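You operate a simulated robot arm through the tools that you are given. There is no shell and no other tool.

Carry out the task below with a simulated robot arm. There is one attempt and no reset: what you move stays moved.

Task
Fit the card's film roll and wrap the end to the yellow band.
Fine: the white film card names the roll for the film socket; stick the yellow film tab on its mark before you crank; keep the film tight, film brake dial on Drag; leave the other film roll in the rack.

The check looks at the end state, three seconds after you hand in, the way a careful person would. Anything else that was tipped, shoved, dropped, spilled or broken makes it a failure.

Robot
A 7-joint arm with a two-finger parallel gripper, fixed in place. Base frame: the origin is at the foot of the arm, x ahead of it, y to its left, z up. Readings come in mm, degrees, newtons and seconds.
Its first joint turns from -166.0 to 166.0 degrees. Payload 4.4 kg.
Tool frame: the origin (TCP) lies between the finger pads and is the grasp point; the fingertips stand 23 mm ahead of it; z points along the fingers, y is the line along which they close. The gripper opens to 94 mm. The fingers are 38 mm wide and 10 mm thick; the gripper's body (54 by 96 mm) begins 39 mm behind the TCP.
Orientation is that of the tool frame in the base frame, as a unit quaternion [x, y, z, w]. With the fingers straight down and closing along the base's y, the tool's x points along the base's -x, its y along +y and its z along -z.

Tools
- The arm moves only by the tool nudge_tool. Its arguments are lists of equal length, an entry for each row: "slide": the shift along the tool's x, y, z in units of 300 mm (1.0 is 300 mm), a list of three; "angular": the turn, a rotation vector about the tool's x, y, z in units of 180 degrees (1.0 is 180 degrees), a list of three. In form: {"slide": [[tx, ty, tz], ...], "angular": [[ax, ay, az], ...]}. A call has 1 to 20 rows; each row is the pose to reach, as a shift and turn from the pose commanded when the call began, along the tool's axes at that moment. "hand" is the gripper command, from -1 (fully open) to 1 (shut), values between in proportion, set as the call begins (left out, the last holds). A call with a number of a shift or a turn outside -1 to 1 is refused whole. A row lasts 0.2 s, in which the tool goes at most 50 mm and 8.6 degrees; a call with a longer step from one row to the next is refused whole, and so is a gripper value outside its range. A pose out of reach is approached as far as the arm can. The call stops where the force on the tool passes 40 N (or 10 N more than at its start, if that is more) or the arm is blocked; 0.2 s more then pass. The fingers move at their own pace (about 72 mm/s each) and stop on an object; they squeeze with about 27 N. The grip force told is the motor's: it shows also when the fingers shut on nothing. Time passes only in rows, and 0.2 s behind the last, so rows that repeat a pose let the fingers close. It gives the time, the measured TCP pose, the force on the tool (base axes), the opening and the grip force at its end, in the units of the frame above (readings bear some noise), with the torque about the TCP (base axes, N m) and any sound that the robot's microphone picked up.
- Cameras (640 x 400 px; columns grow to the right, rows downward): "scene" is fixed at [401.6, -649.2, 1703.6]; the picture's right is [0.88, -0.47, 0.00], its down [-0.25, -0.47, -0.85] and it looks along [0.39, 0.75, -0.53] (base axes); focal length 317 px, centre (320, 200). "wrist" rides on the gripper at [86, 16, -75] in the tool frame; the picture's right is [-0.18, 0.98, 0.00], its down [-0.58, -0.11, -0.81] and it looks along [-0.79, -0.15, 0.59] (tool axes); focal length 243 px, centre (320, 200). There is no depth. A picture from a camera that has moved, and an enlarged one, comes with that camera's place and axes in the base frame and with its lens.
- snapshot(camera): a new picture of that camera. The clock stands still meanwhile.
- enlarge(camera, box): a new picture of the part [left, top, right, bottom] of that camera's present view, enlarged. The clock stands still meanwhile.
- close_job(): hands the job in; it is judged then, once.

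Nothing tells you positions but the pictures and the camera data. Unless the task says otherwise, let go and move clear before handing in.

The tools are called after ">>>" as name(argument=value, ...) on one line, values as JSON. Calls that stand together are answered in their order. nudge_tool: Moves the arm, as the interface text tells. Its arguments: {"type":"object","properties":{"slide":{"type":"array"},"angular":{"type":"array"},"hand":{"type":"number"}},"required":["slide","angular"]} The other tools are called the same way: snapshot (camera) takes a picture; enlarge (camera, box) takes an enlarged picture of a part of a camera's view; close_job () hands the job in.

At the start:

```text
clock: 0.0
tool_pos: [713.3, -54.8, 1404.0]
orientation: [0.0, 1.0, 0.001, 0.0]
ft_force: [0.7, 0.6, 0.4]
moment: [0.01, 0.0, 0.01]
opening: 93.8
gripper_force: 0.1
```

scene: 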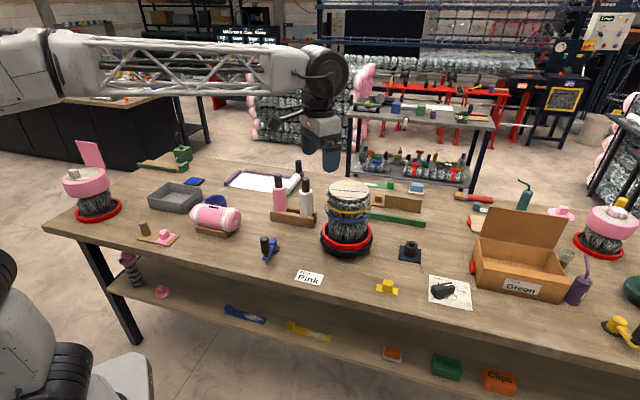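
wrist: 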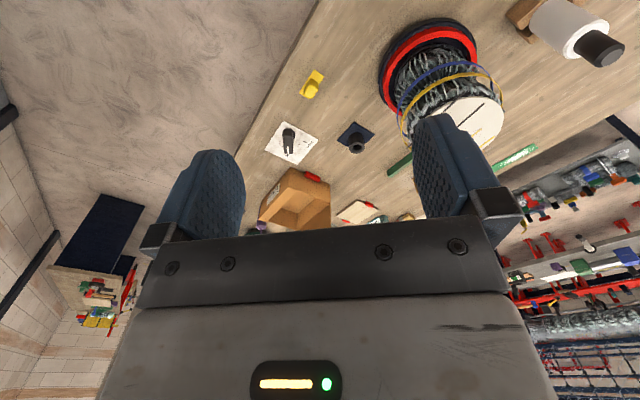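

I see a workbench with a pallet-like bundle on a red turntable, a rack with a pink and a white roll, a card reading "Pink", and a dial on a white card. I'll enlarge several areas to get the details first.

>>> enlarge(camera="scene", box=[220, 140, 420, 300])

>>> enlarge(camera="scene", box=[360, 220, 500, 320])

>>> enlarge(camera="scene", box=[120, 140, 280, 280])

>>> enlarge(camera="scene", box=[440, 160, 640, 320])

>>> enlarge(camera="scene", box=[280, 240, 340, 300])

```text
2.50 times, centred on (320, 220) of scene
camera zoom: at [401.6, -649.2, 1703.6], right [0.88, -0.47, 0.0], down [-0.25, -0.47, -0.85], along [0.39, 0.75, -0.53], focal length 793 px, centre (320, 150)
```

zoom: 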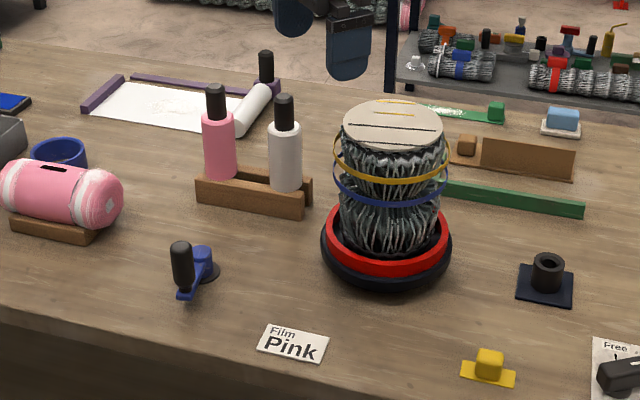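

```text
4.00 times, centred on (430, 270) of scene
camera zoom: at [401.6, -649.2, 1703.6], right [0.88, -0.47, 0.0], down [-0.25, -0.47, -0.85], along [0.39, 0.75, -0.53], focal length 1268 px, centre (-120, -80)
```

zoom: 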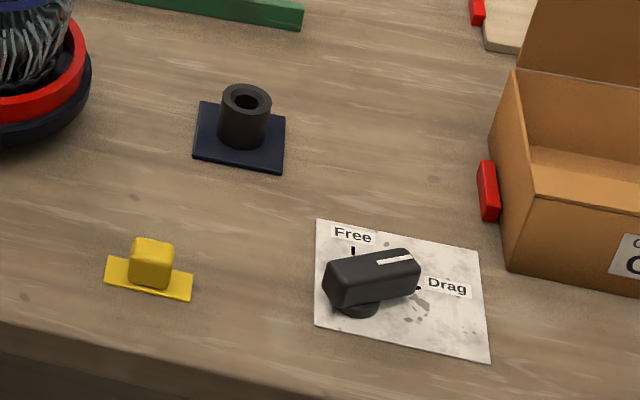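

```text
2.86 times, centred on (200, 210) of scene
camera zoom: at [401.6, -649.2, 1703.6], right [0.88, -0.47, 0.0], down [-0.25, -0.47, -0.85], along [0.39, 0.75, -0.53], focal length 906 px, centre (663, 171)
```

zoom: 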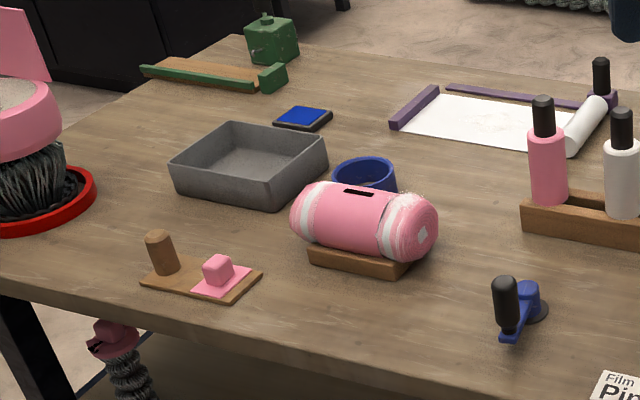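

```text
2.50 times, centred on (540, 240) of scene
camera zoom: at [401.6, -649.2, 1703.6], right [0.88, -0.47, 0.0], down [-0.25, -0.47, -0.85], along [0.39, 0.75, -0.53], focal length 793 px, centre (-230, 100)
```

zoom: 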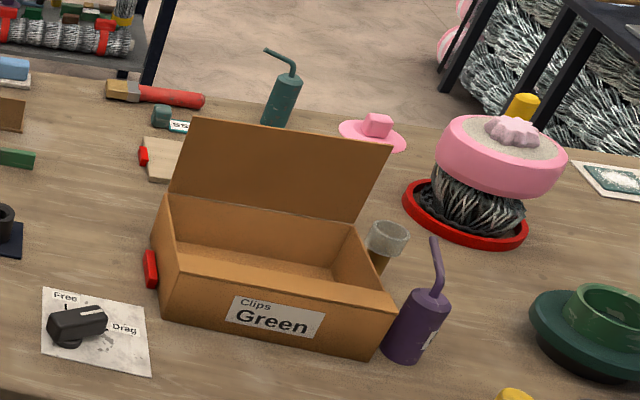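

```text
6.67 times, centred on (310, 270) of scene
camera zoom: at [401.6, -649.2, 1703.6], right [0.88, -0.47, 0.0], down [-0.25, -0.47, -0.85], along [0.39, 0.75, -0.53], focal length 2114 px, centre (387, -267)
```

zoom: 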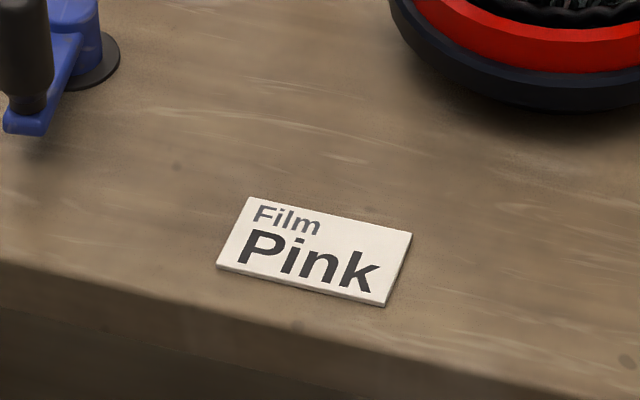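

The card names the Pink roll. I take the socket to be the black tube on the navy plate, the yellow tab to be near the front edge, and the crank to be the blue arm with the black knob. Next I'll get the wrist camera's data and details to triangulate positions.

>>> enlarge(camera="wrist", box=[240, 40, 440, 240])

>>> enlarge(camera="wrist", box=[360, 0, 640, 175])

>>> enlarge(camera="scene", box=[310, 170, 390, 260])

>>> enlarge(camera="scene", box=[0, 150, 640, 400])

>>> enlarge(camera="scene", box=[250, 150, 330, 270])

```text
2.00 times, centred on (340, 140) of wrist
camera zoom: at [627.6, -37.9, 1478.5], right [0.18, 0.98, 0.0], down [0.58, -0.11, 0.81], along [0.79, -0.15, -0.59], focal length 485 px, centre (280, 320)
```

zoom: 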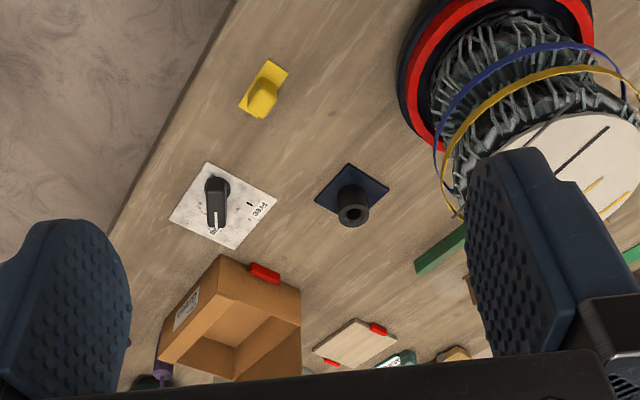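

```text
2.29 times, centred on (500, 88) of wrist
camera zoom: at [627.6, -37.9, 1478.5], right [0.18, 0.98, 0.0], down [0.58, -0.11, 0.81], along [0.79, -0.15, -0.59], focal length 555 px, centre (-91, 457)
```

zoom: 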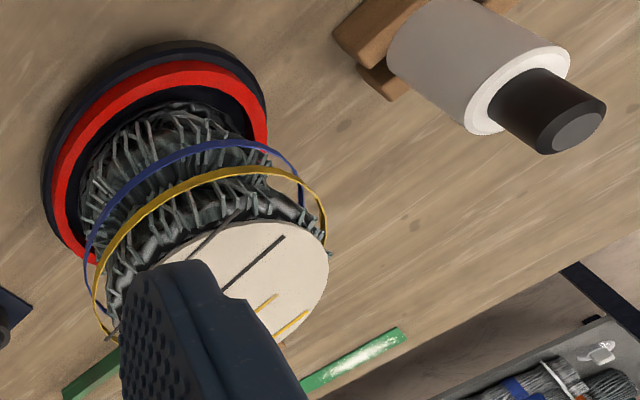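

```text
4.44 times, centred on (350, 215) of scene
camera zoom: at [401.6, -649.2, 1703.6], right [0.88, -0.47, 0.0], down [-0.25, -0.47, -0.85], along [0.39, 0.75, -0.53], focal length 1409 px, centre (187, 133)
```

zoom: 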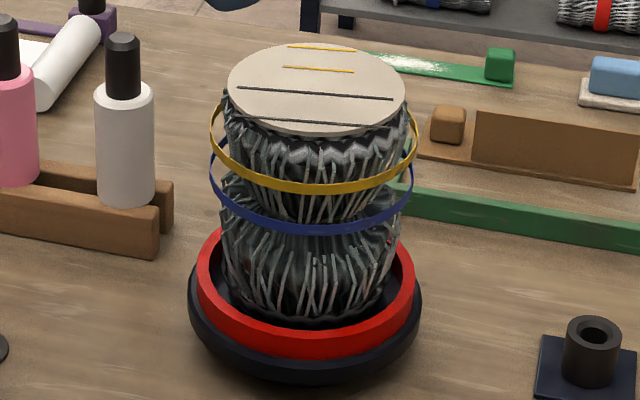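

```text
1.00 times, centred on (320, 275) of scene (not enlarged: the box is as wide or as high as the picture)
camera zoom: at [401.6, -649.2, 1703.6], right [0.88, -0.47, 0.0], down [-0.25, -0.47, -0.85], along [0.39, 0.75, -0.53], focal length 317 px, centre (320, 125)
```

zoom: 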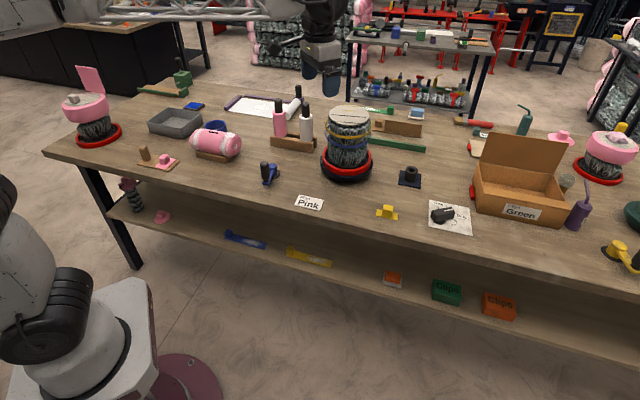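

```text
3.33 times, centred on (290, 210) of scene
camera zoom: at [401.6, -649.2, 1703.6], right [0.88, -0.47, 0.0], down [-0.25, -0.47, -0.85], along [0.39, 0.75, -0.53], focal length 1057 px, centre (420, 167)
```

zoom: 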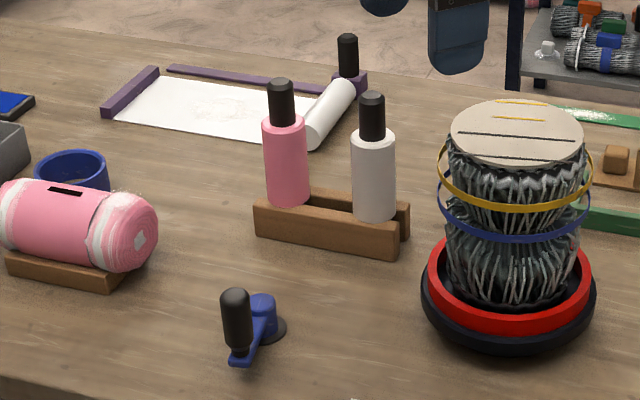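

I've triangulated the table top at about z=900, the turntable load at about (932,140) with its top at about 1148, the socket at about (1105,-22), the tab at (931,-115), the dial at (1058,-217), the crank pivot at (674,246), and the pink roll at about (770,405). I'll move closer to the load to find the tab's mark.

>>> nudge_tool(slide=[[-0.0154, 0.1277, 0.0694], [-0.0308, 0.2553, 0.1389], [-0.0462, 0.383, 0.2083], [-0.0615, 0.5107, 0.2778], [-0.0769, 0.6383, 0.3472], [-0.0923, 0.766, 0.4167], [-0.0923, 0.766, 0.4167]], angular=[[0, 0, 0], [0, 0, 0], [0, 0, 0], [0, 0, 0], [0, 0, 0], [0, 0, 0], [0, 0, 0]])

>>> snapshot(camera="wrist")

>>> snapshot(camera="scene")

```text
clock: 1.6
tool_pos: [742.4, 175.6, 1279.9]
orientation: [0.0, 1.0, 0.0, -0.001]
ft_force: [0.3, 0.0, -0.5]
moment: [0.0, 0.02, -0.01]
opening: 93.9
gripper_force: 0.0
```

```text
taken
camera wrist: at [655.7, 192.0, 1353.5], right [0.18, 0.98, 0.0], down [0.58, -0.11, 0.81], along [0.79, -0.15, -0.59], focal length 243 px, centre (320, 200)
```

wrist: 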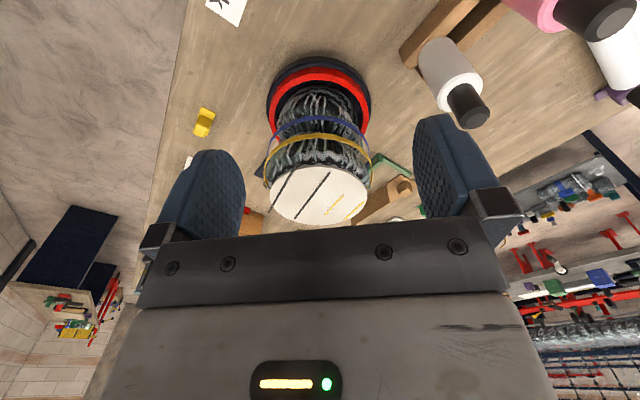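

```text
taken
```

scene: 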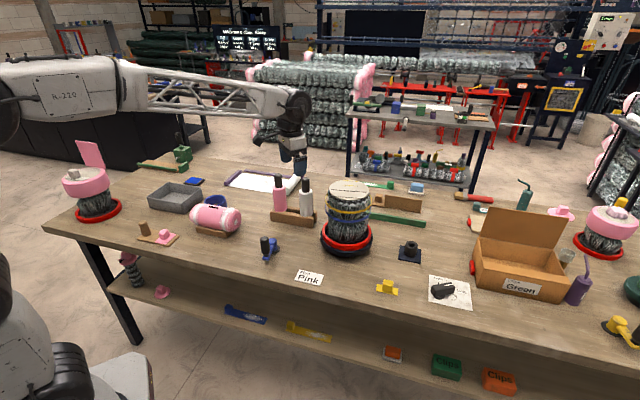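

>>> enlarge(camera="wrist", box=[250, 40, 390, 230])

>>> enlarge(camera="wrist", box=[390, 0, 640, 140])

>>> enlarge(camera="wrist", box=[260, 160, 380, 235])

```text
2.11 times, centred on (320, 135) of wrist
camera zoom: at [655.7, 192.0, 1353.5], right [0.18, 0.98, 0.0], down [0.58, -0.11, 0.81], along [0.79, -0.15, -0.59], focal length 511 px, centre (320, 337)
```

zoom: 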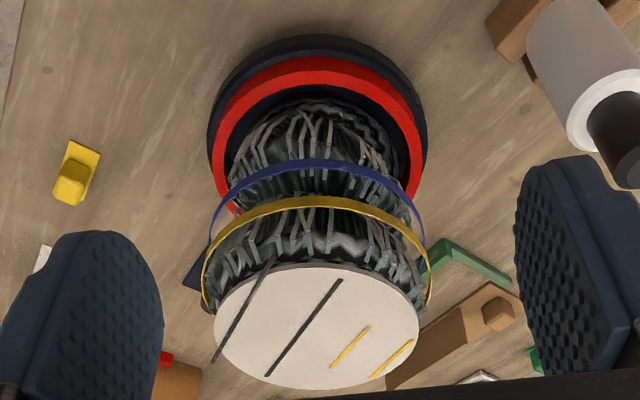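

```text
2.56 times, centred on (515, 70) of wrist
camera zoom: at [655.7, 192.0, 1353.5], right [0.18, 0.98, 0.0], down [0.58, -0.11, 0.81], along [0.79, -0.15, -0.59], focal length 621 px, centre (-179, 533)
```

zoom: 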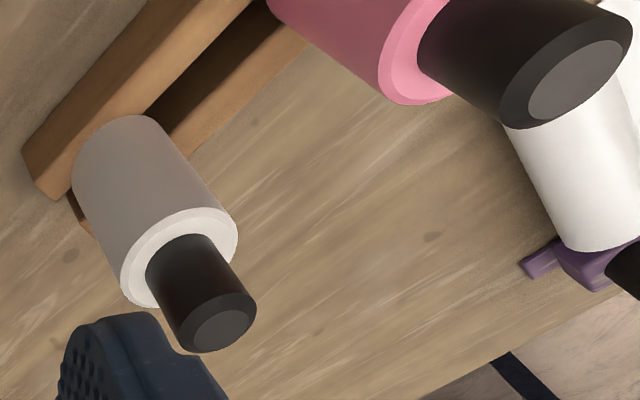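

```text
5.33 times, centred on (320, 198) of wrist
camera zoom: at [655.7, 192.0, 1353.5], right [0.18, 0.98, 0.0], down [0.58, -0.11, 0.81], along [0.79, -0.15, -0.59], focal length 1294 px, centre (320, 213)
```

zoom: 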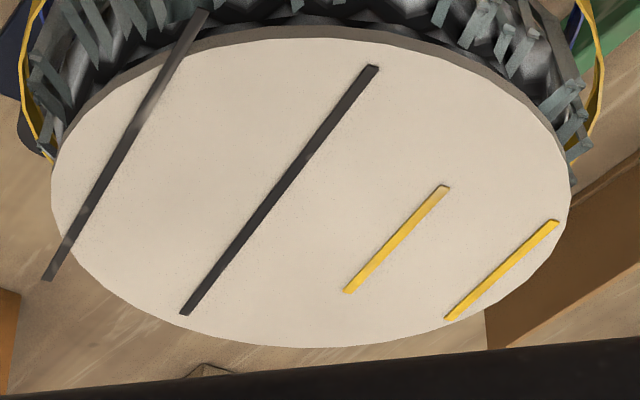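

The two yellow lines on the load's top board frame a spot at about (963,172,1146) that matches the yellow tab, so I take that as its mark. Next I'll look closely at the rolls in the rack.

>>> nudge_tool(slide=[[0.0471, 0.1188, 0.0534], [0.0942, 0.2375, 0.1067], [0.1413, 0.3563, 0.16], [0.1885, 0.475, 0.2135], [0.2356, 0.5938, 0.2669], [0.2827, 0.7125, 0.3202], [0.3298, 0.8313, 0.3736], [0.377, 0.95, 0.427], [0.377, 0.95, 0.427]], angular=[[0, 0, 0], [0, 0, 0], [0, 0, 0], [0, 0, 0], [0, 0, 0], [0, 0, 0], [0, 0, 0], [0, 0, 0], [0, 0, 0]])

>>> snapshot(camera="wrist")

>>> enlarge(camera="wrist", box=[240, 80, 440, 230])

```text
clock: 3.6
tool_pos: [628.8, 461.5, 1150.7]
orientation: [-0.001, 1.0, -0.001, 0.001]
ft_force: [-0.6, 0.1, -0.7]
moment: [-0.01, 0.01, -0.02]
opening: 94.1
gripper_force: 0.0
```

```text
taken
camera wrist: at [542.5, 478.2, 1224.8], right [0.18, 0.98, 0.0], down [0.58, -0.11, 0.81], along [0.79, -0.15, -0.59], focal length 243 px, centre (320, 200)
```

wrist: 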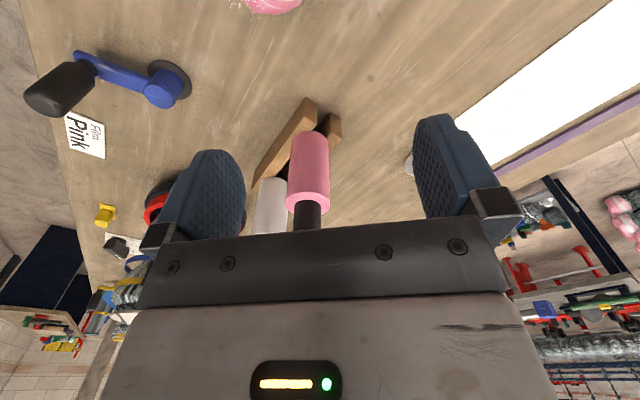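

```text
2.67 times, centred on (340, 155) of wrist
camera zoom: at [542.5, 478.2, 1224.8], right [0.18, 0.98, 0.0], down [0.58, -0.11, 0.81], along [0.79, -0.15, -0.59], focal length 647 px, centre (267, 320)
```

zoom: 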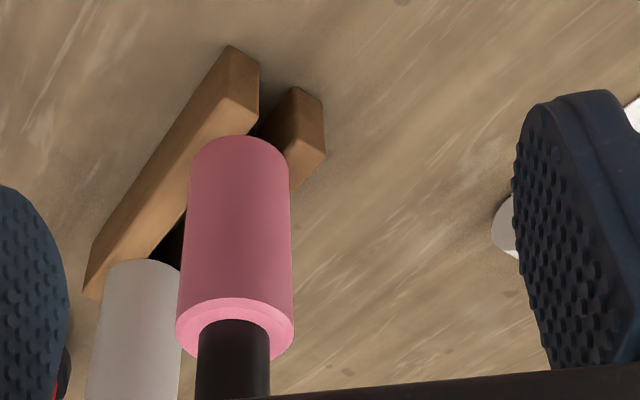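

The pink roll body spans roughly z=947 to 1057, with a black handle above it up to about 1108. Before gripping it I'll check in free air whether the tool can reach out to the socket, which is over 1100 mm away.

>>> nudge_tool(slide=[[0, 0, -0.1444], [0, 0, -0.2889], [0, 0, -0.4333], [-0.081, -0.138, -0.4333], [-0.162, -0.276, -0.4333], [-0.243, -0.414, -0.4333], [-0.324, -0.552, -0.4333], [-0.405, -0.69, -0.4333], [-0.486, -0.828, -0.4333], [-0.567, -0.966, -0.4333]], angular=[[0, 0, 0], [0, 0, 0], [0, 0, 0], [0, 0, 0], [0, 0, 0], [0, 0, 0], [0, 0, 0], [0, 0, 0], [0, 0, 0], [0, 0, 0]])

>>> nudge_tool(slide=[[-0.107, -0.1287, 0], [-0.214, -0.2573, 0], [-0.3217, -0.386, 0], [-0.429, -0.515, 0], [-0.5367, -0.6433, 0], [-0.5367, -0.6433, 0]], angular=[[0, 0, 0], [0, 0, 0], [0, 0, 0], [0, 0, 0], [0, 0, 0], [0, 0, 0]])

>>> snapshot(camera="wrist")

```text
clock: 5.8
tool_pos: [799.4, 170.7, 1281.9]
orientation: [0.0, 1.0, 0.001, 0.001]
ft_force: [-0.2, -0.8, 0.2]
moment: [0.0, 0.01, -0.01]
opening: 94.1
gripper_force: 0.0
```

```text
refused: row 1 steps farther than a row can; nothing moved
```

```text
taken
camera wrist: at [713.1, 186.7, 1356.3], right [0.18, 0.98, 0.0], down [0.58, -0.11, 0.81], along [0.79, -0.15, -0.59], focal length 243 px, centre (320, 200)
```

wrist: 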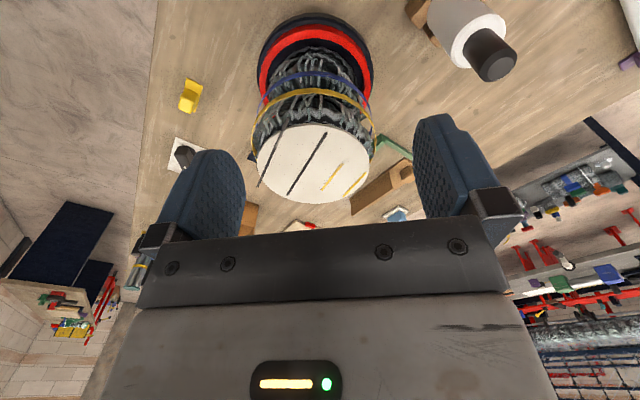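

The last call was refused because its steps were slightly too long, so I'll repeat it with shorter steps toward the space above the socket.

>>> nudge_tool(slide=[[-0.0894, -0.1072, 0], [-0.1789, -0.2144, 0], [-0.2683, -0.3217, 0], [-0.3578, -0.4289, 0], [-0.4472, -0.5361, 0], [-0.5367, -0.6433, 0], [-0.5367, -0.6433, 0]], angular=[[0, 0, 0], [0, 0, 0], [0, 0, 0], [0, 0, 0], [0, 0, 0], [0, 0, 0], [0, 0, 0]])

>>> snapshot(camera="wrist")

```text
clock: 7.4
tool_pos: [960.6, -23.0, 1280.9]
orientation: [-0.001, 1.0, 0.0, 0.0]
ft_force: [-0.1, 0.3, 0.6]
moment: [0.0, -0.02, 0.0]
opening: 94.3
gripper_force: 0.1
```

```text
taken
camera wrist: at [873.8, -7.1, 1355.5], right [0.18, 0.98, 0.0], down [0.58, -0.11, 0.81], along [0.79, -0.15, -0.59], focal length 243 px, centre (320, 200)
```

wrist: 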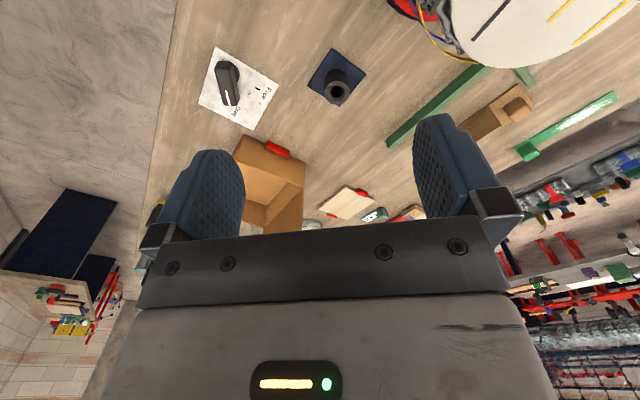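

>>> enlarge(camera="wrist", box=[190, 40, 290, 140])

>>> enlarge(camera="wrist", box=[290, 35, 390, 115])

>>> nudge_tool(slide=[[-0.12, 0, 0.0722], [-0.24, 0, 0.1444], [-0.36, 0, 0.2167], [-0.48, 0, 0.2889], [-0.48, 0, 0.2889], [-0.48, 0, 0.2889]], angular=[[0, 0, 0], [0, 0, 0], [0, 0, 0], [0, 0, 0], [0, 0, 0], [0, 0, 0]])

```text
4.00 times, centred on (240, 90) of wrist
camera zoom: at [873.8, -7.1, 1355.5], right [0.18, 0.98, 0.0], down [0.58, -0.11, 0.81], along [0.79, -0.15, -0.59], focal length 970 px, centre (640, 640)
```

zoom: 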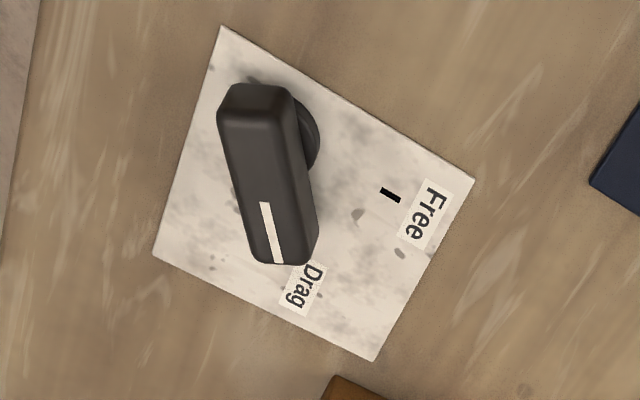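

```text
5.00 times, centred on (340, 75) of wrist
camera zoom: at [873.8, -7.1, 1355.5], right [0.18, 0.98, 0.0], down [0.58, -0.11, 0.81], along [0.79, -0.15, -0.59], focal length 1213 px, centre (220, 825)
```

zoom: 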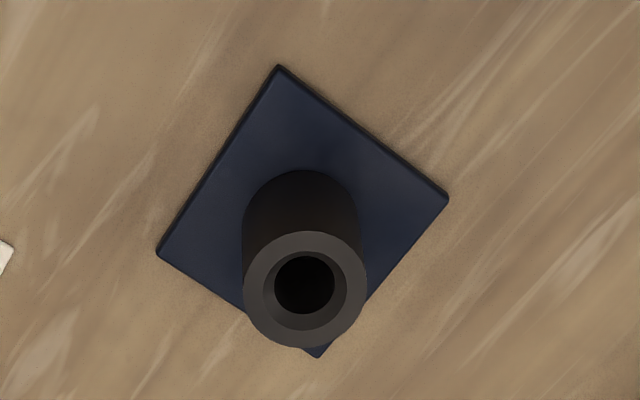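

```text
clock: 8.8
tool_pos: [1104.4, -23.3, 1193.5]
orientation: [0.0, 1.0, 0.0, 0.0]
ft_force: [0.0, 0.4, 0.5]
moment: [-0.01, 0.0, 0.0]
opening: 93.8
gripper_force: 0.0
```

The tool reaches the socket's x and y while pointing straight down. I'll test the lower height too, then look at the socket and dial from here.

>>> nudge_tool(slide=[[0, 0, 0.11], [0, 0, 0.22], [0, 0, 0.325], [0, 0, 0.325]], angular=[[0, 0, 0], [0, 0, 0], [0, 0, 0], [0, 0, 0]])

>>> snapshot(camera="wrist")

>>> snapshot(camera="scene")

```text
clock: 9.8
tool_pos: [1104.6, -22.7, 1097.1]
orientation: [0.0, 1.0, 0.0, 0.0]
ft_force: [-0.2, 1.3, -0.1]
moment: [0.01, 0.01, -0.02]
opening: 94.2
gripper_force: 0.1
```

```text
taken
camera wrist: at [1017.9, -5.8, 1171.1], right [0.18, 0.98, 0.0], down [0.58, -0.11, 0.81], along [0.79, -0.15, -0.59], focal length 243 px, centre (320, 200)
```

wrist: 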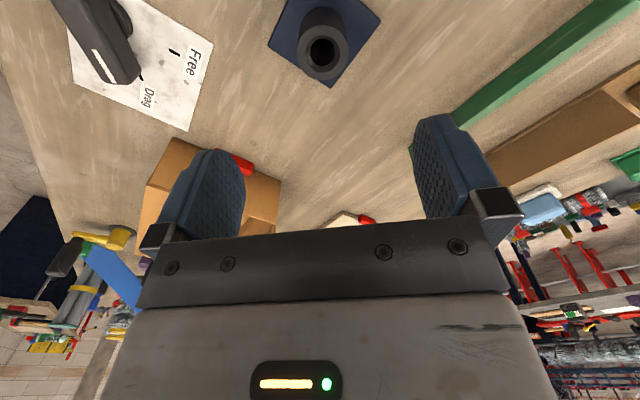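

```text
taken
```

scene: 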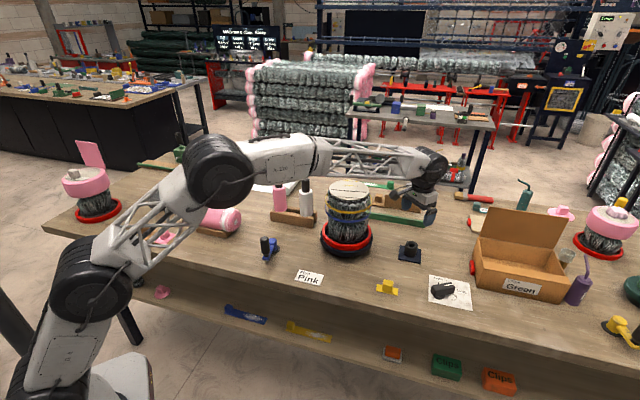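

The tool reaches the needed height above the socket. Now I'll zoom in on the socket and dial.

>>> enlarge(camera="wrist", box=[40, 0, 220, 140])

>>> enlarge(camera="wrist", box=[260, 0, 390, 95])

```text
2.86 times, centred on (130, 70) of wrist
camera zoom: at [1017.9, -5.8, 1171.1], right [0.18, 0.98, 0.0], down [0.58, -0.11, 0.81], along [0.79, -0.15, -0.59], focal length 693 px, centre (863, 571)
```

zoom: 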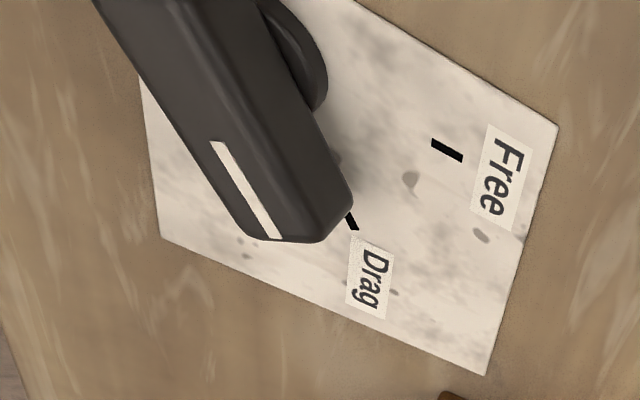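

```text
4.21 times, centred on (325, 48) of wrist
camera zoom: at [1017.9, -5.8, 1171.1], right [0.18, 0.98, 0.0], down [0.58, -0.11, 0.81], along [0.79, -0.15, -0.59], focal length 1022 px, centre (299, 842)
```

zoom: 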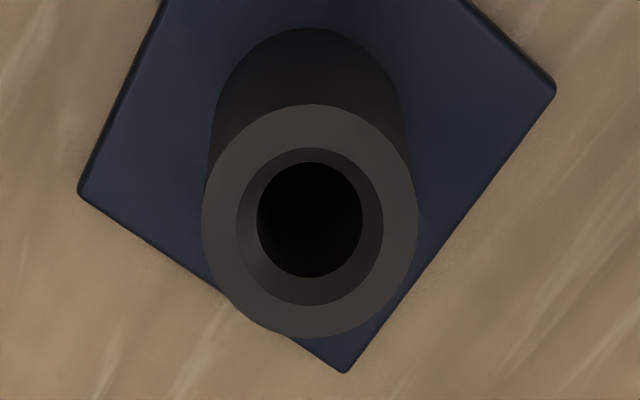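

The dial's pointer already lines up with the Drag tick, and the socket's countersunk hole is at about (1106,-20) with its top at z≈955. Now I'll retreat upward and go to hover over the pink roll.

>>> nudge_tool(slide=[[0, 0, -0.16], [0, 0, -0.32], [0, 0, -0.48], [0, 0, -0.643], [0.0907, 0.1227, -0.643], [0.1813, 0.2453, -0.643], [0.272, 0.368, -0.643], [0.3627, 0.4907, -0.643], [0.4533, 0.6133, -0.643], [0.544, 0.736, -0.643], [0.6347, 0.8587, -0.643]], angular=[[0, 0, 0], [0, 0, 0], [0, 0, 0], [0, 0, 0], [0, 0, 0], [0, 0, 0], [0, 0, 0], [0, 0, 0], [0, 0, 0], [0, 0, 0], [0, 0, 0]])

>>> nudge_tool(slide=[[0.0907, 0.1227, 0], [0.1813, 0.2453, 0], [0.272, 0.368, 0], [0.3627, 0.4907, 0], [0.4533, 0.6133, 0], [0.4533, 0.6133, 0.1433], [0.4533, 0.6133, 0.2867], [0.4533, 0.6133, 0.43], [0.4533, 0.6133, 0.43]], angular=[[0, 0, 0], [0, 0, 0], [0, 0, 0], [0, 0, 0], [0, 0, 0], [0, 0, 0], [0, 0, 0], [0, 0, 0], [0, 0, 0]])

>>> snapshot(camera="wrist")

>>> enlarge(camera="wrist", box=[220, 0, 420, 240])

```text
clock: 12.2
tool_pos: [914.1, 235.2, 1288.1]
orientation: [0.0, 1.0, 0.0, 0.0]
ft_force: [0.8, -0.1, -0.3]
moment: [-0.02, 0.0, 0.01]
opening: 94.2
gripper_force: 0.1
```

```text
clock: 14.2
tool_pos: [778.7, 419.8, 1161.0]
orientation: [0.0, 1.0, -0.001, 0.0]
ft_force: [-0.7, -0.8, 0.9]
moment: [0.03, 0.02, -0.03]
opening: 94.0
gripper_force: 0.1
```

```text
taken
camera wrist: at [691.1, 436.4, 1235.2], right [0.18, 0.98, 0.0], down [0.58, -0.11, 0.81], along [0.79, -0.15, -0.59], focal length 243 px, centre (320, 200)
```

wrist: 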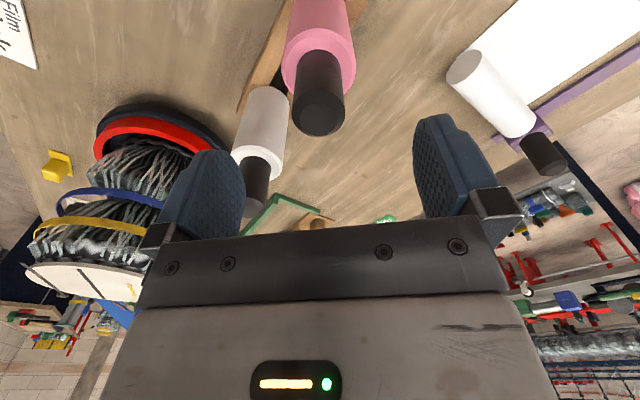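

```text
1.67 times, centred on (320, 120) of wrist
camera zoom: at [691.1, 436.4, 1235.2], right [0.18, 0.98, 0.0], down [0.58, -0.11, 0.81], along [0.79, -0.15, -0.59], focal length 404 px, centre (320, 333)
```

zoom: 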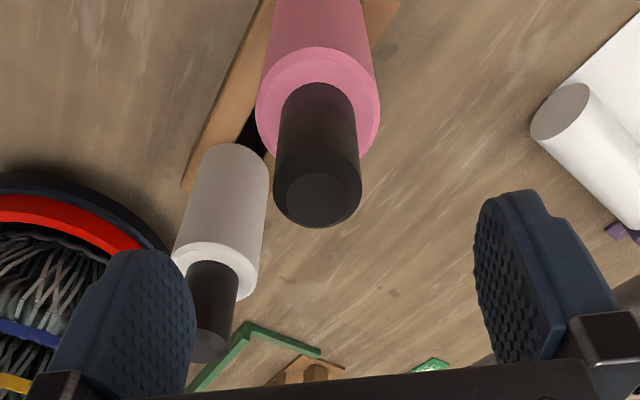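

The pink handle's centre is at about (779,419) with its top near z=1110, right under the TCP. I'll descend to z≈1090 and close on the handle.

>>> nudge_tool(slide=[[0, -0.001, 0.08], [0, -0.001, 0.16], [0, -0.001, 0.2367], [0, -0.001, 0.2367]], angular=[[0, 0, 0], [0, 0, 0], [0, 0, 0], [0, 0, 0]])

>>> snapshot(camera="wrist")

```text
clock: 15.2
tool_pos: [776.8, 418.7, 1089.0]
orientation: [0.0, 1.0, 0.0, 0.0]
ft_force: [0.9, -0.3, 0.2]
moment: [0.0, -0.03, -0.02]
opening: 94.3
gripper_force: 0.1
```

```text
taken
camera wrist: at [691.2, 435.6, 1163.4], right [0.18, 0.98, 0.0], down [0.58, -0.11, 0.81], along [0.79, -0.15, -0.59], focal length 243 px, centre (320, 200)
```

wrist: 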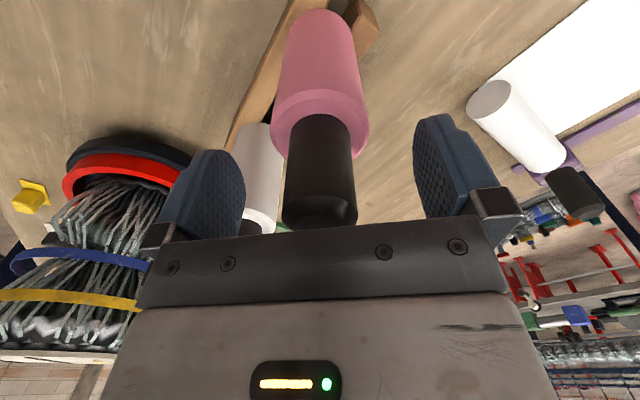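

The handle sits centred between the fingers. Closing the gripper now.

>>> nudge_tool(slide=[[0, 0, 0], [0, 0, 0], [0, 0, 0], [0, 0, 0], [0, 0, 0]], angular=[[0, 0, 0], [0, 0, 0], [0, 0, 0], [0, 0, 0], [0, 0, 0]], hand=1)

>>> snapshot(camera="wrist")

```text
clock: 16.4
tool_pos: [778.0, 418.3, 1089.0]
orientation: [0.0, 1.0, -0.001, -0.001]
ft_force: [-0.9, 0.2, 0.0]
moment: [0.08, -0.03, -0.02]
opening: 31.4
gripper_force: 27.0
```

```text
taken
camera wrist: at [691.1, 435.6, 1163.4], right [0.18, 0.98, 0.0], down [0.58, -0.11, 0.81], along [0.79, -0.15, -0.59], focal length 243 px, centre (320, 200)
```

wrist: 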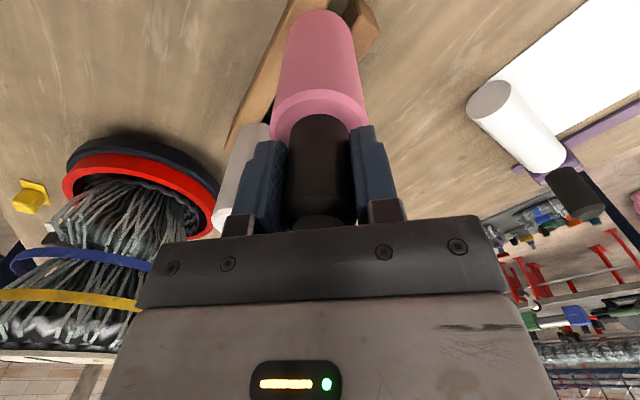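

The handle is gripped at 31 mm opening. I'll lift slowly and watch how the rack behaves.

>>> nudge_tool(slide=[[0, 0, -0.03], [0, 0, -0.06], [0, 0, -0.09], [0, 0, -0.13], [0, 0, -0.18], [0, 0, -0.25], [0, 0, -0.33], [0, 0, -0.33]], angular=[[0, 0, 0], [0, 0, 0], [0, 0, 0], [0, 0, 0], [0, 0, 0], [0, 0, 0], [0, 0, 0], [0, 0, 0]])

>>> enlarge(camera="scene", box=[240, 120, 360, 240])

>>> snapshot(camera="wrist")

```text
clock: 18.2
tool_pos: [777.4, 417.7, 1190.0]
orientation: [0.0, 1.0, 0.0, 0.0]
ft_force: [1.1, 0.5, -2.7]
moment: [0.06, -0.02, 0.0]
opening: 31.7
gripper_force: 26.6
```

```text
3.33 times, centred on (300, 180) of scene
camera zoom: at [401.6, -649.2, 1703.6], right [0.88, -0.47, 0.0], down [-0.25, -0.47, -0.85], along [0.39, 0.75, -0.53], focal length 1057 px, centre (387, 267)
```

zoom: 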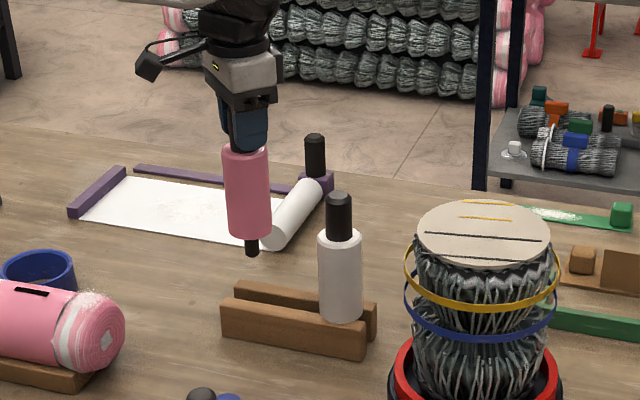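

```text
taken
camera wrist: at [691.5, 435.4, 1263.5], right [0.18, 0.98, 0.0], down [0.58, -0.11, 0.81], along [0.79, -0.15, -0.59], focal length 243 px, centre (320, 200)
```

wrist: 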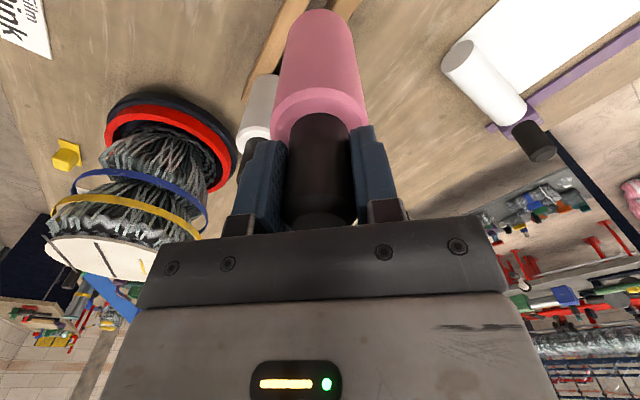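

The roll came out cleanly, with a short stub of about 17 mm diameter and 25 mm length at its bottom. I'll raise it high over the load and carry it to above the socket.

>>> nudge_tool(slide=[[0, 0, -0.1333], [0, 0, -0.2667], [0, 0, -0.4], [0, 0, -0.5333], [0, 0, -0.6667], [-0.0783, -0.1043, -0.6667], [-0.1566, -0.2086, -0.6667], [-0.2349, -0.3129, -0.6667], [-0.3132, -0.4172, -0.6667], [-0.3915, -0.5215, -0.6667], [-0.4698, -0.6258, -0.6667], [-0.548, -0.73, -0.6667]], angular=[[0, 0, 0], [0, 0, 0], [0, 0, 0], [0, 0, 0], [0, 0, 0], [0, 0, 0], [0, 0, 0], [0, 0, 0], [0, 0, 0], [0, 0, 0], [0, 0, 0], [0, 0, 0]])

>>> nudge_tool(slide=[[-0.0783, -0.1043, 0], [-0.1566, -0.2086, 0], [-0.2349, -0.3129, 0], [-0.3132, -0.4172, 0], [-0.3915, -0.5215, 0], [-0.4698, -0.6258, 0], [-0.548, -0.73, 0], [-0.548, -0.73, 0.12], [-0.548, -0.73, 0.24], [-0.548, -0.73, 0.36], [-0.548, -0.73, 0.48], [-0.548, -0.73, 0.6], [-0.548, -0.73, 0.6]], angular=[[0, 0, 0], [0, 0, 0], [0, 0, 0], [0, 0, 0], [0, 0, 0], [0, 0, 0], [0, 0, 0], [0, 0, 0], [0, 0, 0], [0, 0, 0], [0, 0, 0], [0, 0, 0], [0, 0, 0]])

>>> snapshot(camera="wrist")

>>> enlarge(camera="scene", box=[340, 120, 480, 280])

```text
clock: 20.8
tool_pos: [942.0, 199.6, 1389.8]
orientation: [0.001, 1.0, 0.001, 0.0]
ft_force: [0.1, 0.9, -2.4]
moment: [-0.02, 0.01, -0.01]
opening: 31.4
gripper_force: 26.6
```

```text
clock: 23.6
tool_pos: [1105.4, -18.6, 1207.9]
orientation: [0.0, 1.0, 0.0, 0.0]
ft_force: [-0.8, -0.9, -2.4]
moment: [-0.05, -0.01, -0.01]
opening: 31.6
gripper_force: 26.8
```

```text
taken
camera wrist: at [1019.2, -2.6, 1282.0], right [0.18, 0.98, 0.0], down [0.58, -0.11, 0.81], along [0.79, -0.15, -0.59], focal length 243 px, centre (320, 200)
```

wrist: 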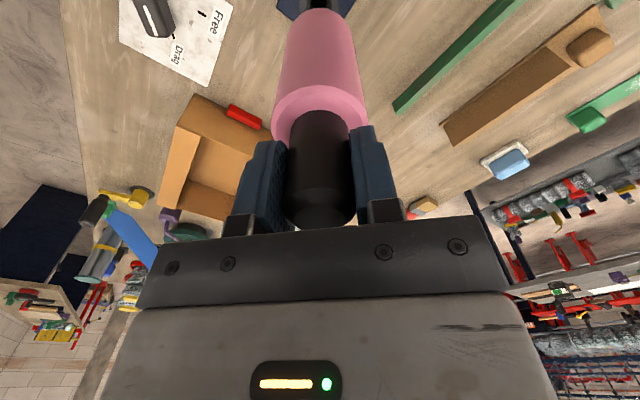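

```text
2.50 times, centred on (410, 200) of scene
camera zoom: at [401.6, -649.2, 1703.6], right [0.88, -0.47, 0.0], down [-0.25, -0.47, -0.85], along [0.39, 0.75, -0.53], focal length 793 px, centre (95, 200)
```

zoom: 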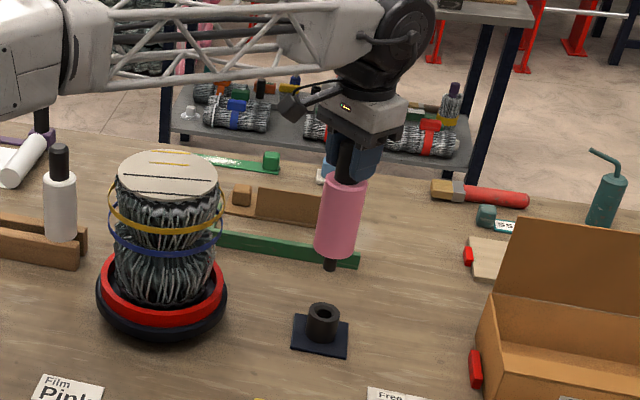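

The roll hangs over the socket. I'll zoom both cameras in on the stub and the socket to check alignment before descending.

>>> enlarge(camera="scene", box=[390, 185, 440, 245])

>>> enlarge(camera="wrist", box=[260, 0, 380, 80])

```text
6.67 times, centred on (415, 215) of scene
camera zoom: at [401.6, -649.2, 1703.6], right [0.88, -0.47, 0.0], down [-0.25, -0.47, -0.85], along [0.39, 0.75, -0.53], focal length 2114 px, centre (-313, 100)
```

zoom: 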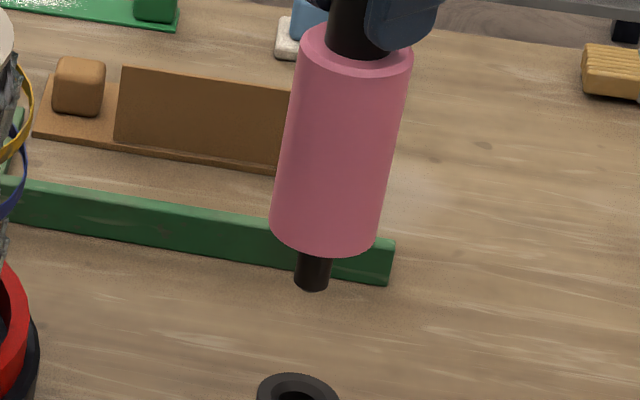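

```text
5.00 times, centred on (320, 40) of wrist
camera zoom: at [1019.2, -2.6, 1282.0], right [0.18, 0.98, 0.0], down [0.58, -0.11, 0.81], along [0.79, -0.15, -0.59], focal length 1213 px, centre (320, 1000)
```

zoom: 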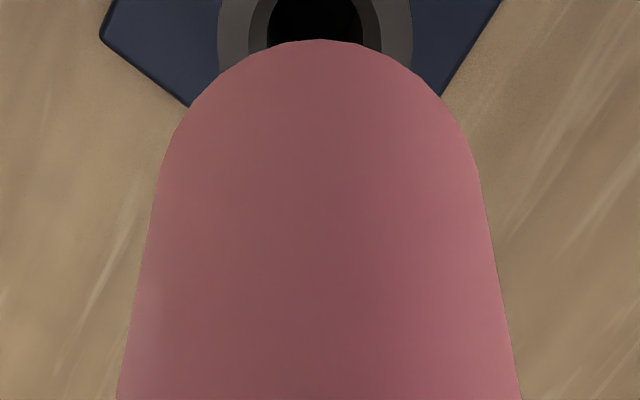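

The stub is about 3–4 mm short of the socket's centre along x and about 1.5 mm off in y. I'll correct that, lower the tip to just above the socket, and check again.

>>> nudge_tool(slide=[[-0.01, -0.005, 0.07], [-0.01, -0.005, 0.14], [-0.01, -0.005, 0.205], [-0.01, -0.005, 0.205]], angular=[[0, 0, 0], [0, 0, 0], [0, 0, 0], [0, 0, 0]])

>>> enlarge(camera="scene", box=[390, 215, 440, 265])

>>> enlarge(camera="wrist", box=[260, 0, 380, 80])

```text
clock: 24.6
tool_pos: [1108.1, -19.9, 1145.4]
orientation: [0.0, 1.0, 0.0, 0.001]
ft_force: [-0.3, -0.9, -3.0]
moment: [-0.04, 0.04, 0.01]
opening: 31.4
gripper_force: 26.7
```

```text
8.00 times, centred on (415, 240) of scene
camera zoom: at [401.6, -649.2, 1703.6], right [0.88, -0.47, 0.0], down [-0.25, -0.47, -0.85], along [0.39, 0.75, -0.53], focal length 2536 px, centre (-440, -120)
```

zoom: 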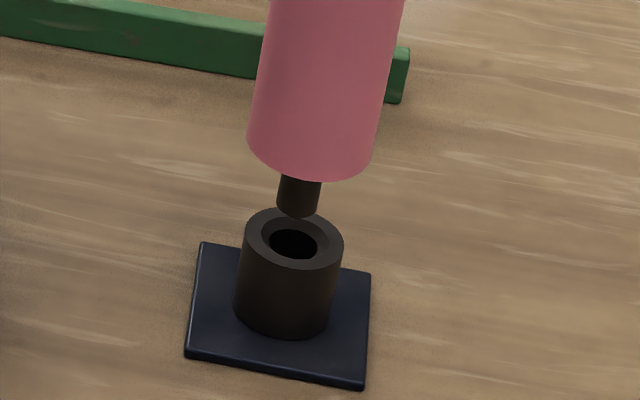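

```text
5.00 times, centred on (320, 40) of wrist
camera zoom: at [1023.0, -3.8, 1221.4], right [0.18, 0.98, 0.0], down [0.58, -0.11, 0.81], along [0.79, -0.15, -0.59], focal length 1213 px, centre (320, 1000)
```

zoom: 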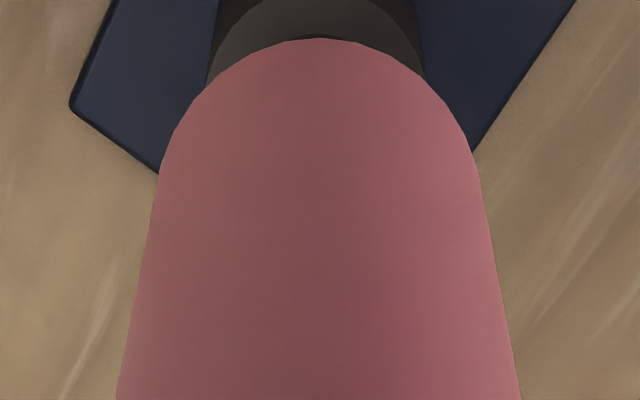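

The stub is now within about 1.5 mm of the hole's centre. I'll trim that and lower slowly, watching the force.

>>> nudge_tool(slide=[[-0.004, -0.0023, 0], [-0.004, -0.0023, 0.015], [-0.004, -0.0023, 0.03], [-0.004, -0.0023, 0.045], [-0.004, -0.0023, 0.06], [-0.004, -0.0023, 0.075], [-0.004, -0.0023, 0.085], [-0.004, -0.0023, 0.085]], angular=[[0, 0, 0], [0, 0, 0], [0, 0, 0], [0, 0, 0], [0, 0, 0], [0, 0, 0], [0, 0, 0], [0, 0, 0]])

>>> enlarge(camera="scene", box=[390, 215, 440, 265])

```text
clock: 26.4
tool_pos: [1110.3, -22.7, 1122.1]
orientation: [0.0, 1.0, 0.0, -0.001]
ft_force: [0.3, -0.2, -1.0]
moment: [-0.07, 0.01, 0.0]
opening: 31.1
gripper_force: 26.9
```

```text
8.00 times, centred on (415, 240) of scene
camera zoom: at [401.6, -649.2, 1703.6], right [0.88, -0.47, 0.0], down [-0.25, -0.47, -0.85], along [0.39, 0.75, -0.53], focal length 2536 px, centre (-440, -120)
```

zoom: 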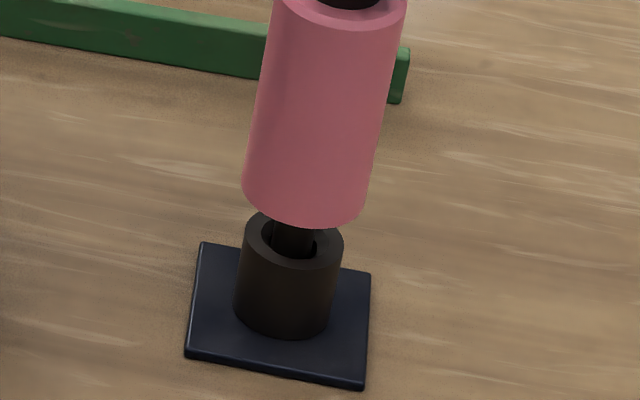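

The stub is entering the hole with almost no side force. Continuing down gently.

>>> nudge_tool(slide=[[0, 0, 0.012], [0, 0, 0.024], [0, 0, 0.036], [0, 0, 0.048], [0, 0, 0.06], [0, 0, 0.067], [0, 0, 0.067]], angular=[[0, 0, 0], [0, 0, 0], [0, 0, 0], [0, 0, 0], [0, 0, 0], [0, 0, 0], [0, 0, 0]])

>>> enlarge(camera="scene", box=[390, 215, 440, 265])

```text
clock: 28.0
tool_pos: [1108.3, -21.7, 1101.6]
orientation: [-0.001, 1.0, 0.0, 0.0]
ft_force: [1.2, -0.1, -2.9]
moment: [-0.03, -0.03, -0.03]
opening: 31.4
gripper_force: 26.6
```

```text
8.00 times, centred on (415, 240) of scene
camera zoom: at [401.6, -649.2, 1703.6], right [0.88, -0.47, 0.0], down [-0.25, -0.47, -0.85], along [0.39, 0.75, -0.53], focal length 2536 px, centre (-440, -120)
```

zoom: 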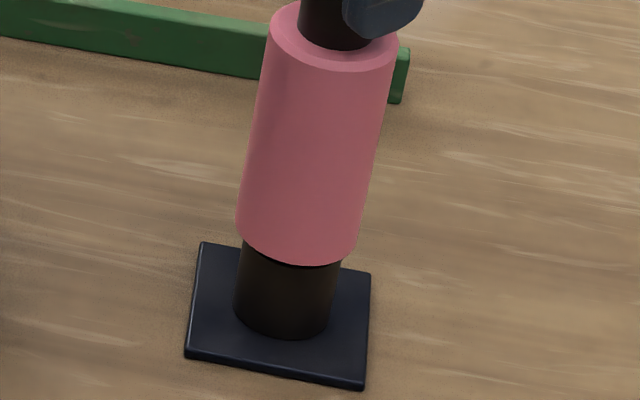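

The roll is nearly seated. A few more slow millimetres until it bears on the socket.

>>> nudge_tool(slide=[[0, 0, 0.005], [0, 0, 0.01], [0, 0, 0.015], [0, 0, 0.02], [0, 0, 0.025], [0, 0, 0.025]], angular=[[0, 0, 0], [0, 0, 0], [0, 0, 0], [0, 0, 0], [0, 0, 0], [0, 0, 0]])

>>> enlarge(camera="scene", box=[390, 215, 440, 265])

```text
clock: 29.4
tool_pos: [1110.0, -21.6, 1094.8]
orientation: [0.0, 1.0, 0.001, 0.0]
ft_force: [1.2, 0.3, 3.0]
moment: [0.18, 0.01, -0.02]
opening: 31.4
gripper_force: 26.4
```

```text
8.00 times, centred on (415, 240) of scene
camera zoom: at [401.6, -649.2, 1703.6], right [0.88, -0.47, 0.0], down [-0.25, -0.47, -0.85], along [0.39, 0.75, -0.53], focal length 2536 px, centre (-440, -120)
```

zoom: 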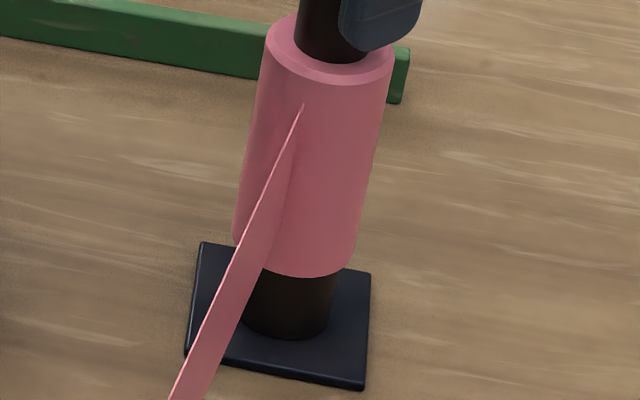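

The roll is seated, and a film web has appeared running from the roll toward the tab. I'll release the handle gently and look at everything.

>>> nudge_tool(slide=[[0, 0, 0], [0, 0, 0], [0, 0, 0], [0, 0, 0], [0, 0, 0]], angular=[[0, 0, 0], [0, 0, 0], [0, 0, 0], [0, 0, 0], [0, 0, 0]], hand=-1)

>>> nudge_tool(slide=[[0, 0, -0.05], [0, 0, -0.15], [0, 0, -0.3], [0, 0, -0.45], [0, 0, -0.6], [0, 0, -0.6]], angular=[[0, 0, 0], [0, 0, 0], [0, 0, 0], [0, 0, 0], [0, 0, 0], [0, 0, 0]])

>>> snapshot(camera="scene")

>>> enlarge(camera="scene", box=[310, 150, 470, 310])

>>> snapshot(camera="wrist")

```text
clock: 30.6
tool_pos: [1110.1, -21.2, 1094.1]
orientation: [0.0, 1.0, 0.001, 0.001]
ft_force: [-0.1, -0.6, 0.1]
moment: [0.0, 0.01, -0.03]
opening: 94.2
gripper_force: 0.1
```

```text
clock: 32.0
tool_pos: [1109.8, -21.6, 1275.4]
orientation: [0.0, 1.0, -0.001, 0.0]
ft_force: [0.1, 0.4, -0.3]
moment: [0.0, 0.02, -0.01]
opening: 93.9
gripper_force: 0.1
```

```text
taken
```

scene: 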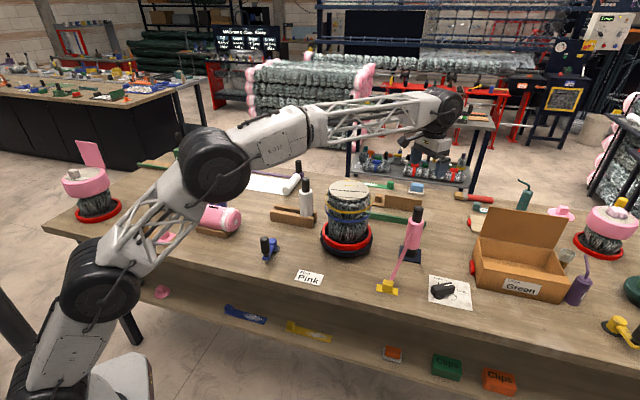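

```text
2.50 times, centred on (390, 230) of scene
camera zoom: at [401.6, -649.2, 1703.6], right [0.88, -0.47, 0.0], down [-0.25, -0.47, -0.85], along [0.39, 0.75, -0.53], focal length 793 px, centre (145, 125)
```

zoom: 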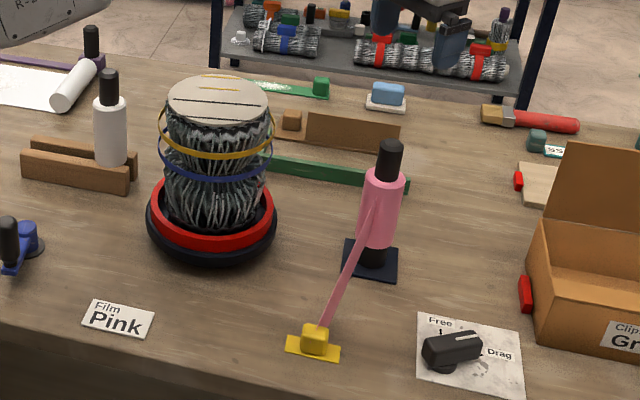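

```text
taken
camera wrist: at [1023.1, -5.0, 1349.2], right [0.18, 0.98, 0.0], down [0.58, -0.11, 0.81], along [0.79, -0.15, -0.59], focal length 243 px, centre (320, 200)
```

wrist: 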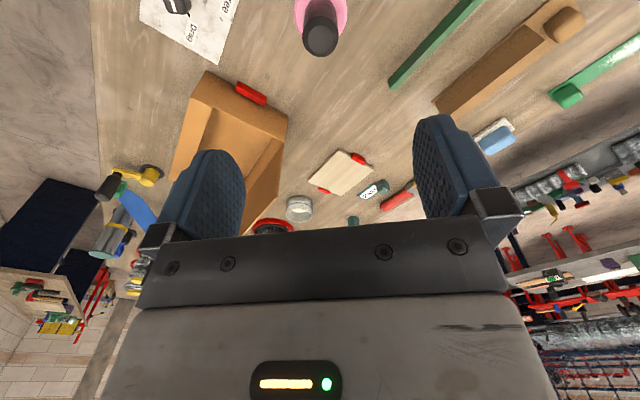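

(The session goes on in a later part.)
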